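You operate a simulated robot arm through the tools that you are given. There is no shell and no other tool. Be economical: measure what you need, move in short steps, check, and stop when the job is done.

Carry out the task below with a simulated robot arm. There is one attempt and no reset: what you move stays moved.

TASK
Close the press three drawer.

It is judged by the outcome, as a careful person would: the job done as asked, and still so three seconds after it is handed in. It fails if anything else is knocked over, pushed out of place, dropped, spilled or broken.

THE ROBOT
A 6-joint arm with a two-finger parallel gripper, fixed in place. Base frame: the origin is at the foot of the arm, x ahead of it, y to its left, z up. Lengths are in mm, angles in degrees, forces in N, time in s.
With the tool pointing down near the work surface it reaches from about 220 to 660 mm from the base axis. Its first joint turns from -66.0 to 66.0 degrees. Payload 2.9 kg.
Tool frame: the origin (TCP) lies between the finger pads and is the grasp point; the fingertips stand 30 mm ahead of it; z points along the fingers, y is the line along which they close. The gripper opens to 110 mm. The fingers are 20 mm wide and 10 mm thick; the gripper's body (48 by 112 mm) begins 55 mm behind the TCP.
Orientation is told as [roll, pitch, yaw] about the base's x, y, z axes, in that order, counted from this pose: with the fingers straight down and closing along the base's y, the tool's x points along the base's -x, its y along +y and its z along -z.

THE INTERFACE
- The arm moves only by the tool servo_tool. Its argument "rows" is a list of rows, each an object (a shift or turn left out is 0, a gripper value left out holds the last) with "rot": the turn, a rotation vector about the base's x, y, z in degrees, a list of three; "translation": the shift along the base's x, y, z in mm, a list of three; "claw": the gripper command, from -1 (fully open) to 1 (shut), values between in proportion. In form: [{"rot": [wx, wy, wz], "translation": [x, y, z], "claw": claw}, ...]. A call has 1 to 8 rows; each row shifts and turns the commanded pose from where the row before left it. A row lasts 0.2 s, in which the tool goes at most 50 mm and 8.6 degrees; a call with a longer step from one row to the next is refused whole, and so is a gripper value outside its range. A pose out of reach is approached as far as the arm can. The call stops where the force on the tool passes 40 N (or 10 N more than at its start, if that is more) or the arm is blocked; 0.2 s more then pass. The fingers move at their own pace (about 108 mm/s each) and stop on an object; they squeeze with about 35 N. The grip force told is the motor's: it shows also when the fingers shut on nothing. Time passes only in rows, and 0.2 s behind the last, so rows that do not move let the fingers close. It gives the time, the measured TCP pose, the force on the tool (base axes), the opening and the grip force at its end, in the units of the frame above (readings bear some noise), and new pictures: "show" is both (left out), scene, wrist or none.
- Cameras (640 x 400 px; columns grow to the right, rows downward): "scene" is fixed at [69.8, 446, 1347.8]; the picture's right is [-0.86, -0.51, 0.00], its down [-0.44, 0.75, -0.50] and it looks along [0.25, -0.43, -0.87] (base axes); focal length 319 px, centre (320, 200). "wrist" rides on the gripper at [-36, 0, -57] in the tool frame; the picture's right is [0.00, -1.00, 0.00], its down [0.97, 0.00, -0.24] and it looks along [0.24, 0.00, 0.97] (tool axes); focal length 218 px, centre (320, 200).
- pixel_to_xyz(camera, pixels): for up to 12 pixels [column, row] of the newest picture of that camera ("zoom" is the newest enlarged one), the place [x, y, z] in the base frame of the surface seen there, good to about 3 mm, but the place of the scene camera against the robot may be out by one fixed shift of up to 25 mm in any direction. No time passes.
- zoom(camera, box): a new picture of the part [left, top, right, bottom] of that camera's present view, enlarged. No time passes.
- sign_off(): hands the job in; it is judged then, once.

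Work in short steps. Measure before you move; look again where a grasp or a placing could have gone wrong, and mend it. You have 60 turns and 120 pictures in all, the two below and enlarged ones among them. Open the gripper and draw the arm clear of the work before you hand the job in, unless the task says otherwise; then end with one line.

The tools are called after "Emit:" as name(argument=value, ...) on one line, values as JSON. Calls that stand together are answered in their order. servo_tool: Moves the arm, as the interface text tells. Its arguments: {"type":"object","properties":{"rows":{"type":"array","items":{"type":"object","properties":{"rot":{"type":"array","items":{"type":"number"}},"translation":{"type":"array","items":{"type":"number"}},"claw":{"type":"number"}}}},"show":{"type":"string","enum":["both","scene","wrist","none"]}},"required":["rows"]} The other tools are called the same way: pixel_to_xyz (camera, pixels) gives the place of the surface under pixels of a picture; zoom (camera, box) takes an enlarged picture of a part of a camera's view; sign_off () hands the job in.

At the start:

```text
time_s: 0.0
position: [300.3, 247.9, 866.6]
ee_rot: [0.0, 0.0, 0.1]
contact_force: [-0.8, -0.1, -0.2]
width: 110.1
finger_force: 0.2
```

scene: 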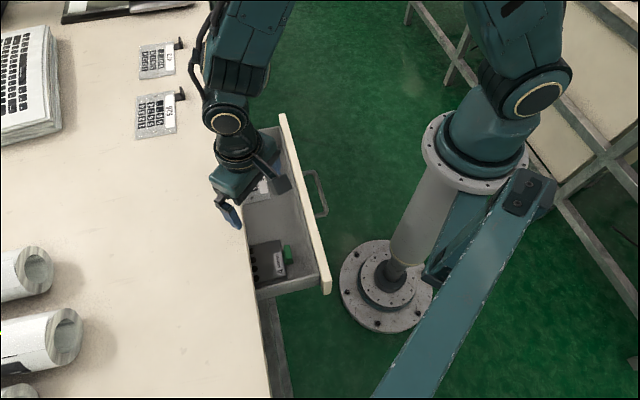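
wrist: 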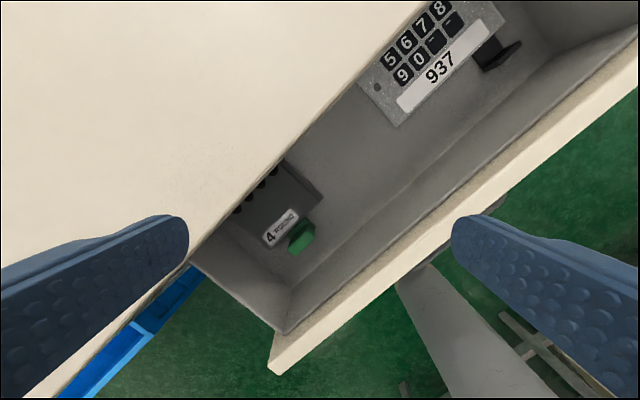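

The pictures show one open drawer (scene around (285,210)) holding a keypad and a small box. I'll zoom in on both to read the labels before measuring.

Emit:
zoom(camera="scene", box=[200, 100, 360, 310])

Emit:
zoom(camera="wrist", box=[180, 0, 640, 380])

Emit:
pixel_to_xyz(camera="wrist", pixels=[[275, 368], [400, 265], [480, 200], [600, 95], [190, 260], [330, 100], [280, 330], [300, 160], [420, 60], [300, 235], [340, 250], [410, 300]])

Emit:
pixel_to_xyz(camera="scene", pixels=[[283, 118], [305, 200], [326, 290], [322, 190], [326, 213], [310, 172], [258, 295], [270, 260], [245, 235], [290, 150], [290, 260]])

```text
1.90 times, centred on (280, 205) of scene
```

zoom: 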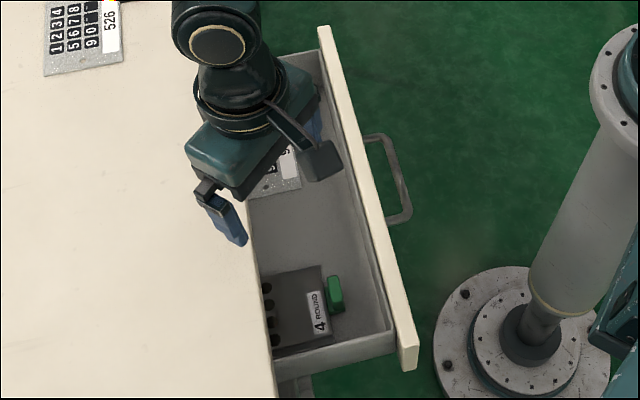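

```text
1.05 times, centred on (410, 190) of wrist
```

zoom: 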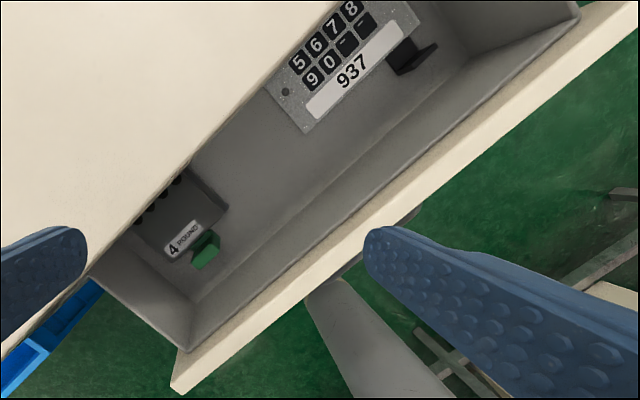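

```text
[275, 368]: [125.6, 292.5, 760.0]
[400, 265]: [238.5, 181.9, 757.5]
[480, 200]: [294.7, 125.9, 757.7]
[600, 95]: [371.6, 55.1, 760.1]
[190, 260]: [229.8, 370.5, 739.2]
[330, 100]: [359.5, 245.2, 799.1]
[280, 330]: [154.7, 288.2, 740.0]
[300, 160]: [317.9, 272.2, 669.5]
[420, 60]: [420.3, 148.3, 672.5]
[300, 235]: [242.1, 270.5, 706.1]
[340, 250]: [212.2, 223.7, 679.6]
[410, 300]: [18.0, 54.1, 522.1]
```

```text
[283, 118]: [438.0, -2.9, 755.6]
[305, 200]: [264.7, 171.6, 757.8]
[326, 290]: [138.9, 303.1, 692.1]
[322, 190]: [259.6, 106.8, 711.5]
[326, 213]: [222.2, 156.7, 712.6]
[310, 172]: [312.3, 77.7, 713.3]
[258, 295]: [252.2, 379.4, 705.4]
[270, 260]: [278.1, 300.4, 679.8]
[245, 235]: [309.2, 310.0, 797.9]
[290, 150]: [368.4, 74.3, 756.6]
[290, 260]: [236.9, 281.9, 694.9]
```

The drawer front's top edge is at z≈758, running from (125,292) to about (435,0), so closing means pushing along (+0.7,+0.7). The table top is at z≈799. I'll measure the table edge, the handle and the height of the contents.

Emit:
pixel_to_xyz(camera="wrist", pixels=[[192, 256], [240, 200], [300, 142], [400, 30], [60, 385], [495, 50], [515, 45], [303, 237], [290, 225], [400, 248], [490, 170], [425, 275]])

Emit:
pixel_to_xyz(camera="scene", pixels=[[243, 270], [252, 310], [258, 340], [265, 385], [322, 200], [318, 180], [318, 217], [304, 175], [327, 270], [315, 240], [275, 340], [180, 95]])

Emit:
zoom(camera="wrist", box=[340, 0, 600, 160])

```text
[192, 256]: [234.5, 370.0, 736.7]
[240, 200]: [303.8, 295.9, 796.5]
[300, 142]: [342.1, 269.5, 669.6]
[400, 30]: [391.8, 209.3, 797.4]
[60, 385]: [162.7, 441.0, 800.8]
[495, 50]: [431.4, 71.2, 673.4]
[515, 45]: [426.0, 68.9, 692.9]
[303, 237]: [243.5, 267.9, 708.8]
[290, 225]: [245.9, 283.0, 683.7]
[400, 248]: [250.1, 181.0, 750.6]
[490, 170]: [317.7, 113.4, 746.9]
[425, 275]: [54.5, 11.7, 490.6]
```

```text
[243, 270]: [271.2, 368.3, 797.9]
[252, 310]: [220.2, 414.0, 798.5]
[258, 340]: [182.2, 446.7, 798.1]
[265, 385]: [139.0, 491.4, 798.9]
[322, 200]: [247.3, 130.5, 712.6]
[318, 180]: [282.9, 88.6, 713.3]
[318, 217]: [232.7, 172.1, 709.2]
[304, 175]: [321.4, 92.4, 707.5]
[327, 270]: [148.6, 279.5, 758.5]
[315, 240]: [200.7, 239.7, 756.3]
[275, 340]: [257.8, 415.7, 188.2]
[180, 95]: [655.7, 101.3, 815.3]
```

```text
2.46 times, centred on (470, 80) of wrist
```

zoom: 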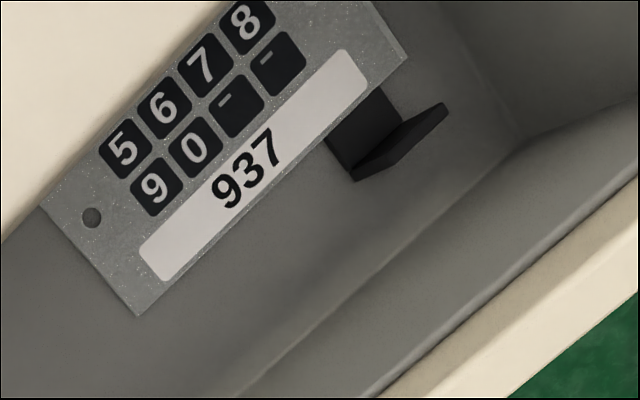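

The table edge lies at x+y≈602 and the front's outer face at x+y≈420, so about 130 mm of travel is left. The handle bar sits roughly 40 mm outside the front at z≈712. The contents are low (at most ~709), well under the table. I'll shut the gripper, turn it 45° and go above a point outside the handle's middle.

Emit:
servo_tool(rows=[{"translation": [-11, -27.5, 0], "rot": [0, 0, 7.5], "claw": 1}, {"translation": [-11, -27.5, 0], "rot": [0, 0, 7.5]}, {"translation": [-11, -27.5, 0], "rot": [0, 0, 7.5]}, {"translation": [-11, -27.5, 0], "rot": [0, 0, 7.5]}, {"translation": [-11, -27.5, 0], "rot": [0, 0, 7.5]}, {"translation": [-11, -27.5, 0], "rot": [0, 0, 7.5]}])

```text
time_s: 1.4
position: [240.4, 86.3, 866.5]
ee_rot: [0.0, 0.0, 45.2]
contact_force: [-0.5, 0.2, -0.1]
width: 0.2
finger_force: 34.6
out of reach, approached as far as the arm can: row 6
```

scene: 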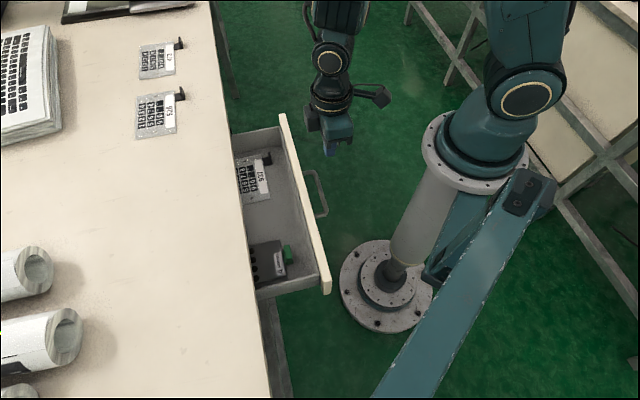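
wrist: 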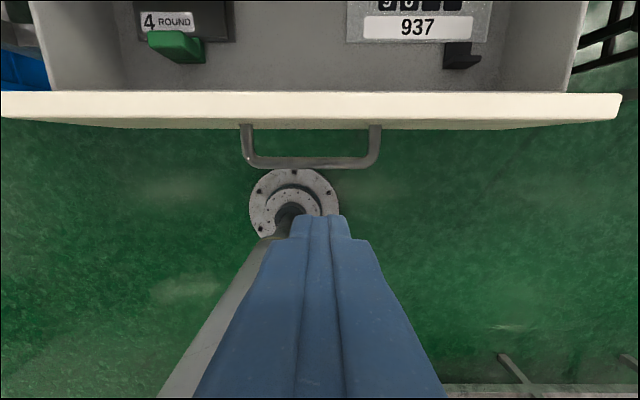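

The wrist view now shows the handle squarely, with its bar at about (310,162). I'll measure it.

Emit:
pixel_to_xyz(camera="wrist", pixels=[[310, 162], [265, 162], [360, 162], [245, 135], [375, 135], [310, 126], [310, 95], [100, 110], [500, 110]])

Emit:
zoom(camera="scene", box=[240, 60, 420, 240])

```text
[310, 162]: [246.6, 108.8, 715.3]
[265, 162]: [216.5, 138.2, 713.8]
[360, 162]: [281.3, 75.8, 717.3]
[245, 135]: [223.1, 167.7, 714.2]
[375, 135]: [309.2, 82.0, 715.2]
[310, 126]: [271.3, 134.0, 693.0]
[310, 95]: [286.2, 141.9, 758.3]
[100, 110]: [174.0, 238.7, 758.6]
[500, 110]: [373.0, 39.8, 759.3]
```

```text
2.22 times, centred on (330, 150) of scene
```

zoom: 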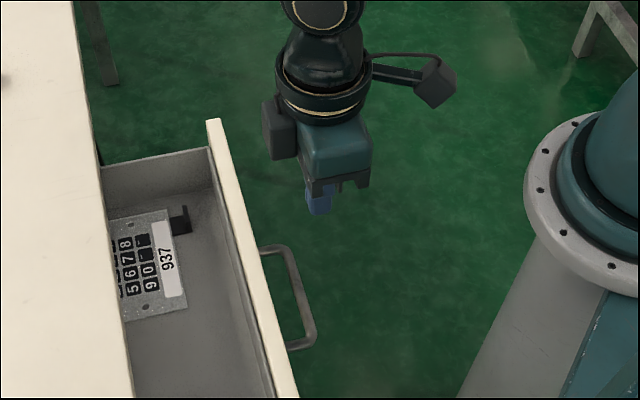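

The handle bar is at z≈715 and the front's top at 758, so I'll push the front just above the handle with the tips at about z 738. First I'll descend outside the front.

Emit:
servo_tool(rows=[{"translation": [7, 10, -25]}, {"translation": [0, 5, -25]}, {"translation": [0, 0, -25]}, {"translation": [0, 0, -24]}])

```text
time_s: 2.4
position: [247.0, 102.1, 766.6]
ee_rot: [-0.1, 0.1, 45.1]
contact_force: [-0.3, 0.0, 0.0]
width: 0.1
finger_force: 35.0
```

scene: 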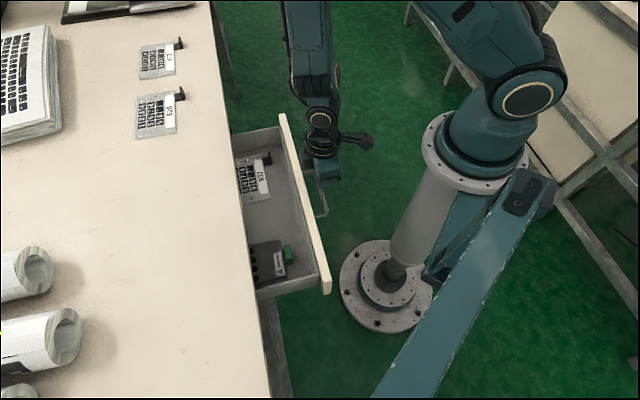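
wrist: 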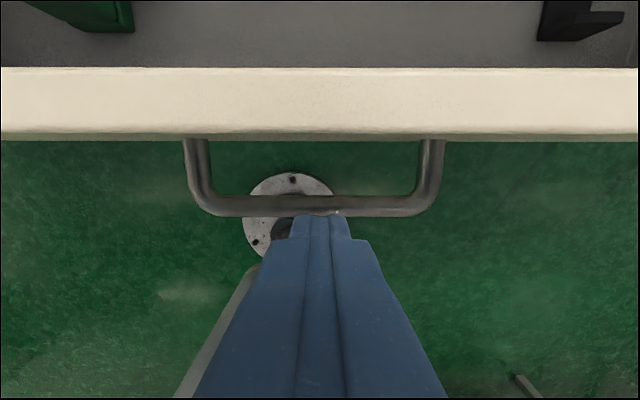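

The tips clear the handle from above and the front lies about 30 mm ahead. I'll push slowly along (+1,+1).

Emit:
servo_tool(rows=[{"translation": [7, 7, 0]}, {"translation": [7, 7, 0]}, {"translation": [6, 6, 0]}, {"translation": [6, 6, 0]}, {"translation": [6, 6, 0]}, {"translation": [6, 6, 0]}, {"translation": [6, 6, 0]}, {"translation": [6, 6, 0]}])

```text
time_s: 4.2
position: [299.2, 150.7, 767.7]
ee_rot: [0.0, -0.2, 45.1]
contact_force: [-0.5, -0.4, -0.5]
width: 0.0
finger_force: 35.1
```

scene: 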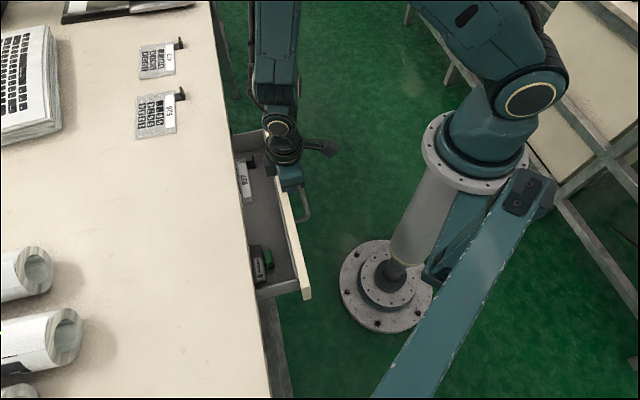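
wrist: 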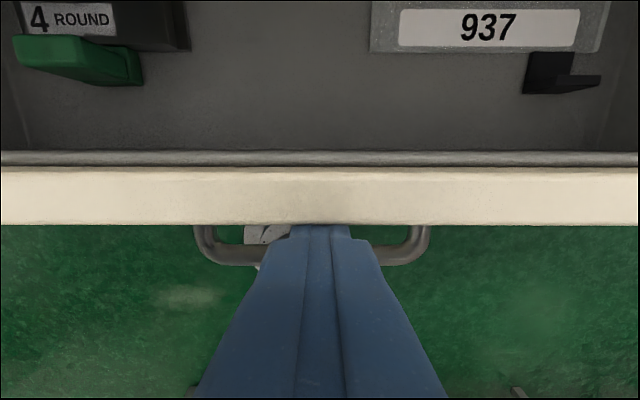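

The drawer slides freely with its contents still in place. I'll back off a little and lean the tool 30° (tips toward the table) so the gripper body and camera stay clear of the table edge.

Emit:
servo_tool(rows=[{"translation": [-8, -8, 0]}, {"translation": [-8, -8, 0]}, {"rot": [5.3, -5.3, 0]}, {"rot": [5.3, -5.3, 0]}, {"rot": [5.3, -5.3, 0]}, {"rot": [5.3, -5.3, 0]}])

```text
time_s: 5.6
position: [288.8, 137.3, 764.5]
ee_rot: [0.0, -30.2, 45.1]
contact_force: [-0.3, 0.0, -0.6]
width: 0.1
finger_force: 34.8
out of reach, approached as far as the arm can: row 6
```

scene: 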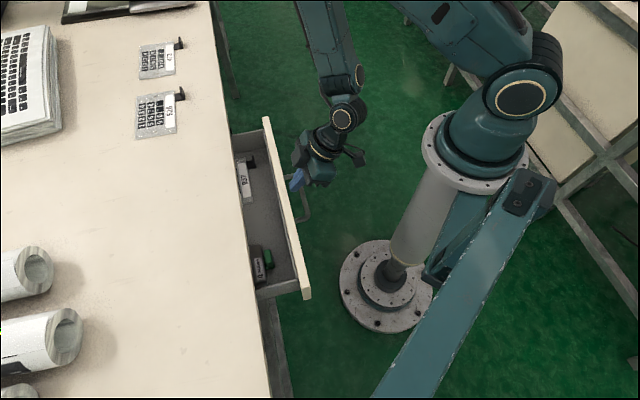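
wrist: 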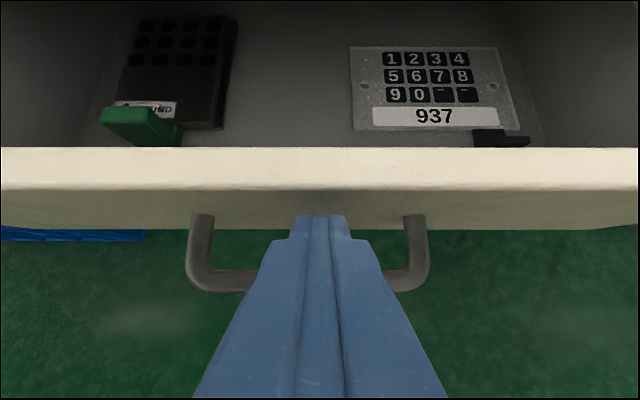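

Tilted correctly, with the tips on the front above the handle. I'll keep pushing.

Emit:
servo_tool(rows=[{"translation": [6, 6, 0]}, {"translation": [6, 6, 0]}, {"translation": [6, 6, 0]}, {"translation": [6, 6, 0]}, {"translation": [6, 6, 0]}, {"translation": [6, 6, 0]}, {"translation": [6, 6, 0]}, {"translation": [6, 6, 0]}])

```text
time_s: 7.4
position: [336.0, 186.0, 764.6]
ee_rot: [-0.1, -30.0, 45.3]
contact_force: [-0.8, -1.5, 0.6]
width: 0.0
finger_force: 34.9
```

scene: 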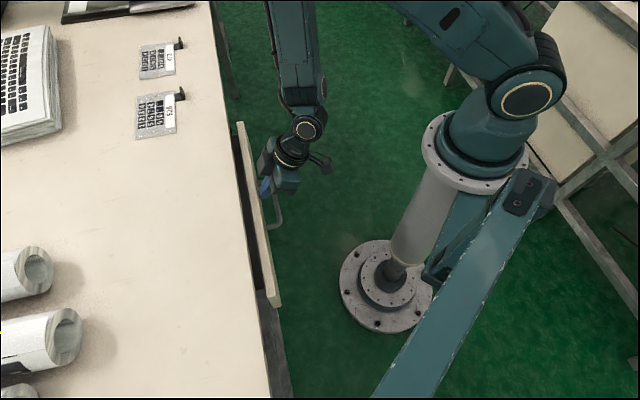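
wrist: 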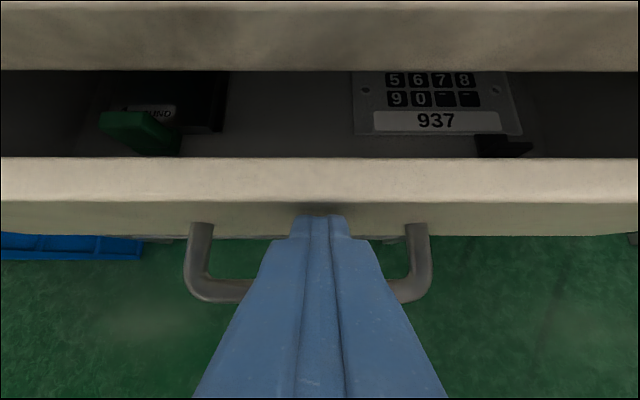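

The gap to the table edge has narrowed to a few centimetres. I'll continue more slowly until it seats.

Emit:
servo_tool(rows=[{"translation": [4, 4, 0]}, {"translation": [4, 4, 0]}, {"translation": [4, 4, 0]}, {"translation": [4, 4, 0]}, {"translation": [3, 3, 0]}, {"translation": [3, 3, 0]}, {"translation": [3, 3, 0]}])

```text
time_s: 9.0
position: [360.4, 210.5, 765.9]
ee_rot: [0.0, -30.0, 45.0]
contact_force: [-2.3, -1.5, -1.5]
width: 0.1
finger_force: 35.3
```

scene: 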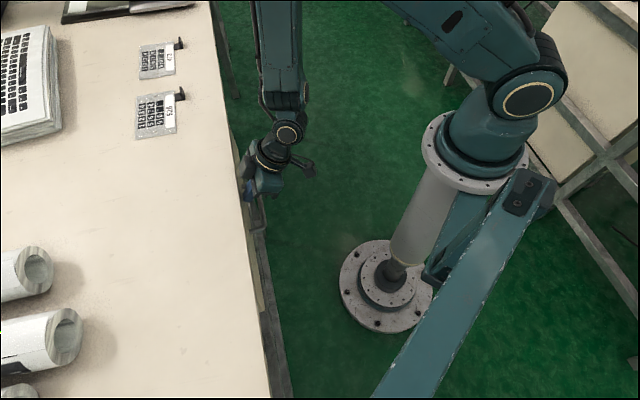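
wrist: 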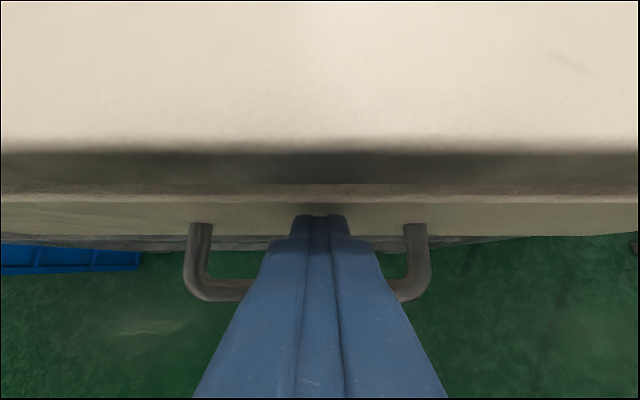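

The front is about flush with the table edge, with only 2–3 N of force. I'll push on in tiny steps to see whether it seats further.

Emit:
servo_tool(rows=[{"translation": [1.5, 1.5, 0]}, {"translation": [1.5, 1.5, 0]}, {"translation": [1.5, 1.5, 0]}, {"translation": [1.5, 1.5, 0]}])

```text
time_s: 10.0
position: [366.1, 216.4, 764.2]
ee_rot: [-0.1, -30.0, 45.1]
contact_force: [-2.0, -1.5, 1.1]
width: 0.0
finger_force: 34.8
```

scene: 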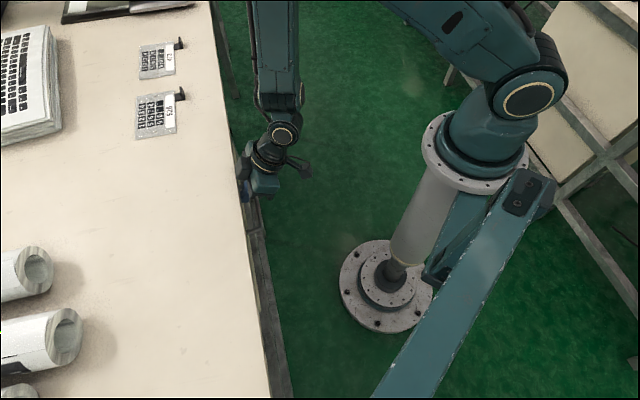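
wrist: 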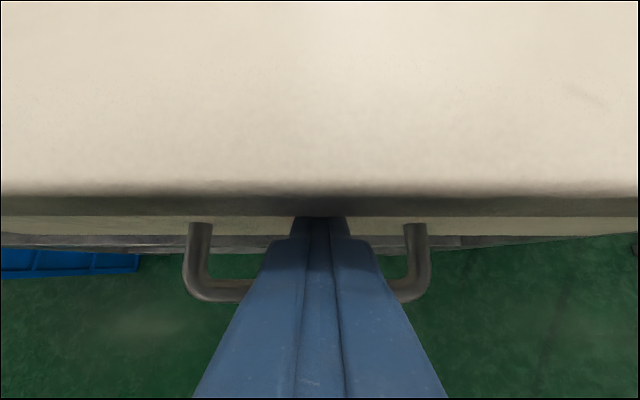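

The front is now slipping under the table edge and still moves freely. So the fingers don't meet the edge, I'll finish on the handle bar: back off 62 mm, drop 34 mm, and look.

Emit:
servo_tool(rows=[{"translation": [-15, -15, 0]}, {"translation": [-15, -15, 0]}, {"translation": [-15, -15, 0]}, {"translation": [0, 0, -17]}, {"translation": [0, 0, -17]}])

```text
time_s: 11.2
position: [322.7, 171.0, 730.3]
ee_rot: [0.0, -30.0, 45.1]
contact_force: [0.0, 0.0, -0.7]
width: 0.0
finger_force: 35.4
```

scene: 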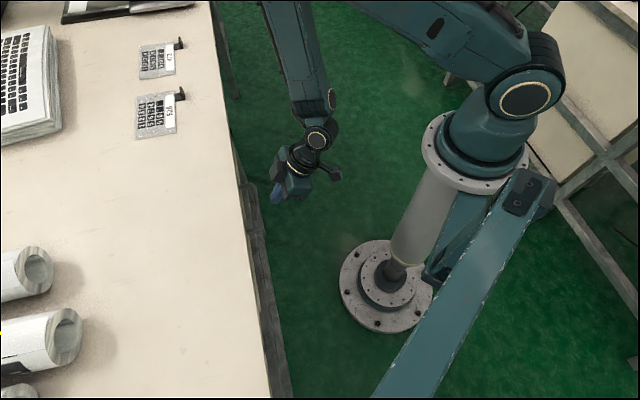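
wrist: 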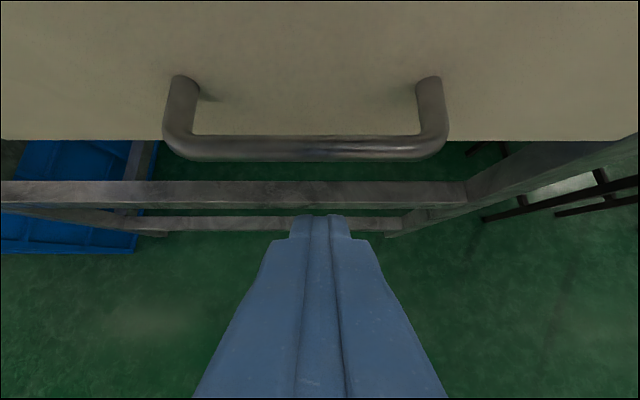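

Emit:
pixel_to_xyz(camera="wrist", pixels=[[300, 148], [220, 148], [400, 148], [300, 100], [300, 60], [300, 20], [100, 100], [550, 100], [320, 220]])

Emit:
zoom(camera="scene", box=[200, 140, 320, 380])

```text
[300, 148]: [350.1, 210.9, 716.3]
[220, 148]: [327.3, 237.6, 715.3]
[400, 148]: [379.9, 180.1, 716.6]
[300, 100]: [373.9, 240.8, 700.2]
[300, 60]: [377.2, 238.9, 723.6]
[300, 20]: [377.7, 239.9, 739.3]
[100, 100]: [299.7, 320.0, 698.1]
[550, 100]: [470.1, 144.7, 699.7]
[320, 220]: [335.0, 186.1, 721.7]
```

```text
1.67 times, centred on (260, 260) of scene
```

zoom: 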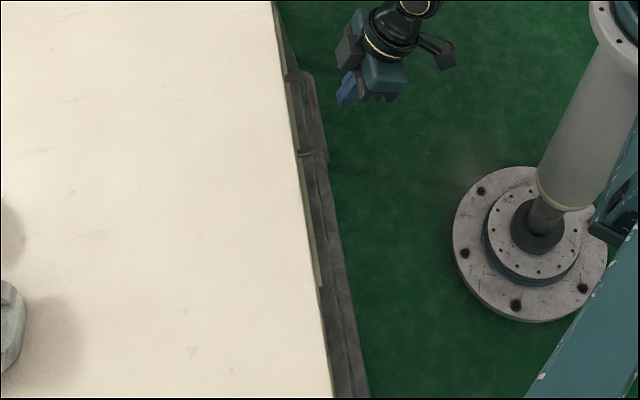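

The front face is at x+y≈616, slightly recessed, and the handle bar is about 20 mm ahead of the tips at their height. I'll push on the bar until it stops.

Emit:
servo_tool(rows=[{"translation": [6, 6, 0]}, {"translation": [6, 6, 0]}, {"translation": [3, 3, 0]}, {"translation": [2, 2, 0]}, {"translation": [2, 2, 0]}, {"translation": [2, 2, 0]}, {"translation": [2, 2, 0]}, {"translation": [2, 2, 0]}])

```text
time_s: 13.0
position: [339.6, 191.6, 726.8]
ee_rot: [0.2, -28.6, 45.0]
contact_force: [-0.2, -0.8, -0.4]
width: 0.0
finger_force: 34.7
stopped in row 8: the force on the tool passed its limit (the readings are from after the stop); the commanded pose is now the measured one
```

scene: 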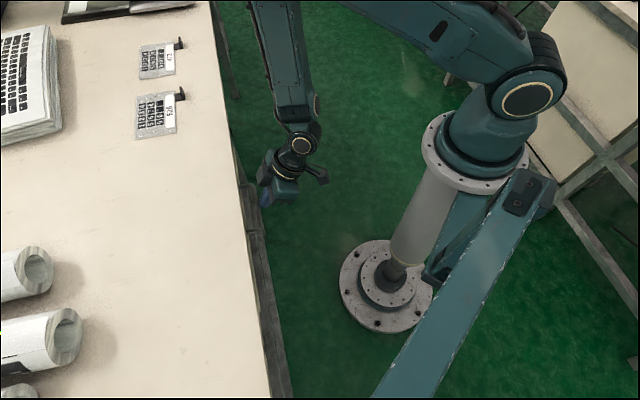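
wrist: 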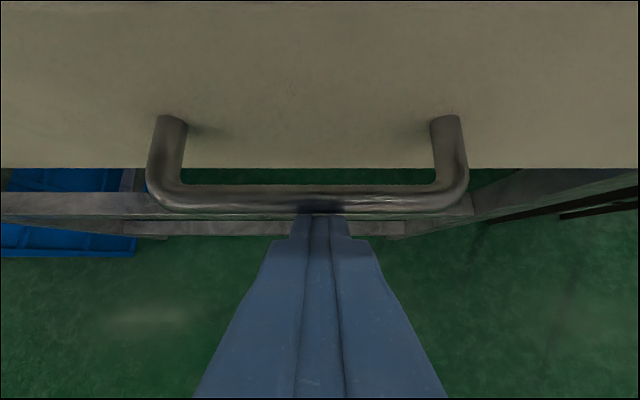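

The push stopped on the force limit, with the tips on the bar and no other contact visible. I'll measure where the front face is now.

Emit:
pixel_to_xyz(camera="wrist", pixels=[[300, 140], [300, 60], [100, 140], [550, 140], [250, 200], [400, 200]])

Emit:
servo_tool(rows=[{"translation": [1.5, 1.5, 0]}, {"translation": [1.5, 1.5, 0]}, {"translation": [1.5, 1.5, 0]}], show="wrist")

```text
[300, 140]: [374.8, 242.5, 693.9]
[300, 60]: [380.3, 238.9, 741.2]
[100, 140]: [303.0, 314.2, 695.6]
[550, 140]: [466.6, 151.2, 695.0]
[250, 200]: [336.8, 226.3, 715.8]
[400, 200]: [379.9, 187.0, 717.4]
```

```text
time_s: 13.8
position: [340.0, 191.8, 724.4]
ee_rot: [0.3, -27.9, 45.0]
contact_force: [-17.2, -24.0, -4.6]
width: 0.3
finger_force: 35.0
```

wrist: 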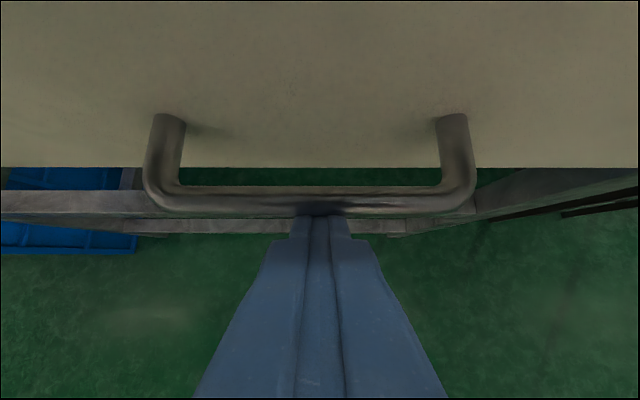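

The front holds at x+y≈617 at both ends against about 30 N, so it's on its end stop. I'll back straight off, rise, open the gripper and check for rebound.

Emit:
servo_tool(rows=[{"translation": [-10, -10, 0]}, {"translation": [-15, -15, 0]}, {"translation": [-5, -5, 15]}, {"translation": [0, 0, 30], "rot": [-4, 4, 0]}, {"translation": [0, 0, 30], "rot": [-4, 4, 0], "claw": -1}, {"translation": [0, 0, 30], "rot": [-4, 4, 0]}, {"translation": [0, 0, 30], "rot": [-4, 4, 0]}])

```text
time_s: 15.4
position: [314.6, 166.9, 863.5]
ee_rot: [0.2, -6.1, 45.0]
contact_force: [-0.4, 0.4, -0.6]
width: 109.9
finger_force: 0.0
```

scene: 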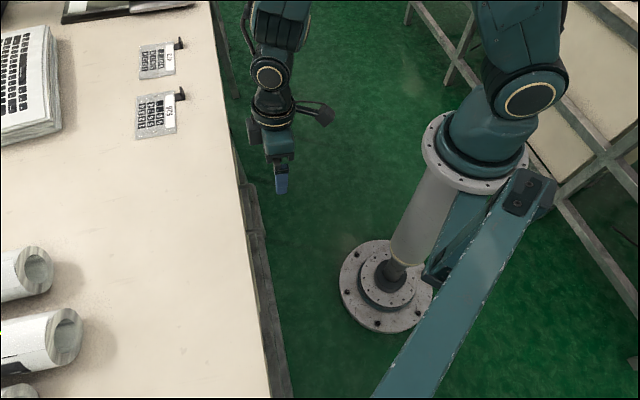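
wrist: 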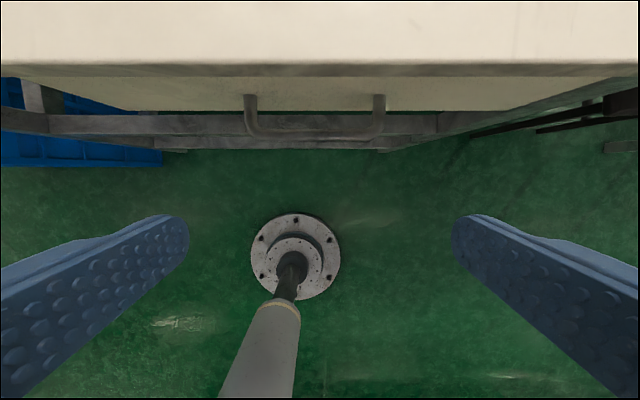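

Emit:
pixel_to_xyz(camera="wrist", pixels=[[310, 100], [150, 95], [500, 95], [310, 70], [310, 60], [315, 132]])

```text
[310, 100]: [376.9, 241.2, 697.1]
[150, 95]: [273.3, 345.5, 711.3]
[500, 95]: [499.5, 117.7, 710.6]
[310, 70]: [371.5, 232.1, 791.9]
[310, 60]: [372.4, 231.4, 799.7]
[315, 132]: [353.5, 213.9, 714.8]
```

The front still sits at x+y≈618 with no rebound, and the arm is clear with the gripper open, so I'm handing it in.

Emit:
sign_off()

```text
The job is handed in.
```

The press three drawer is closed: it was pushed to its end stop and hadn't sprung back when I checked. I saw nothing else disturbed; I saw no drawer label, but it was the only open drawer in view.
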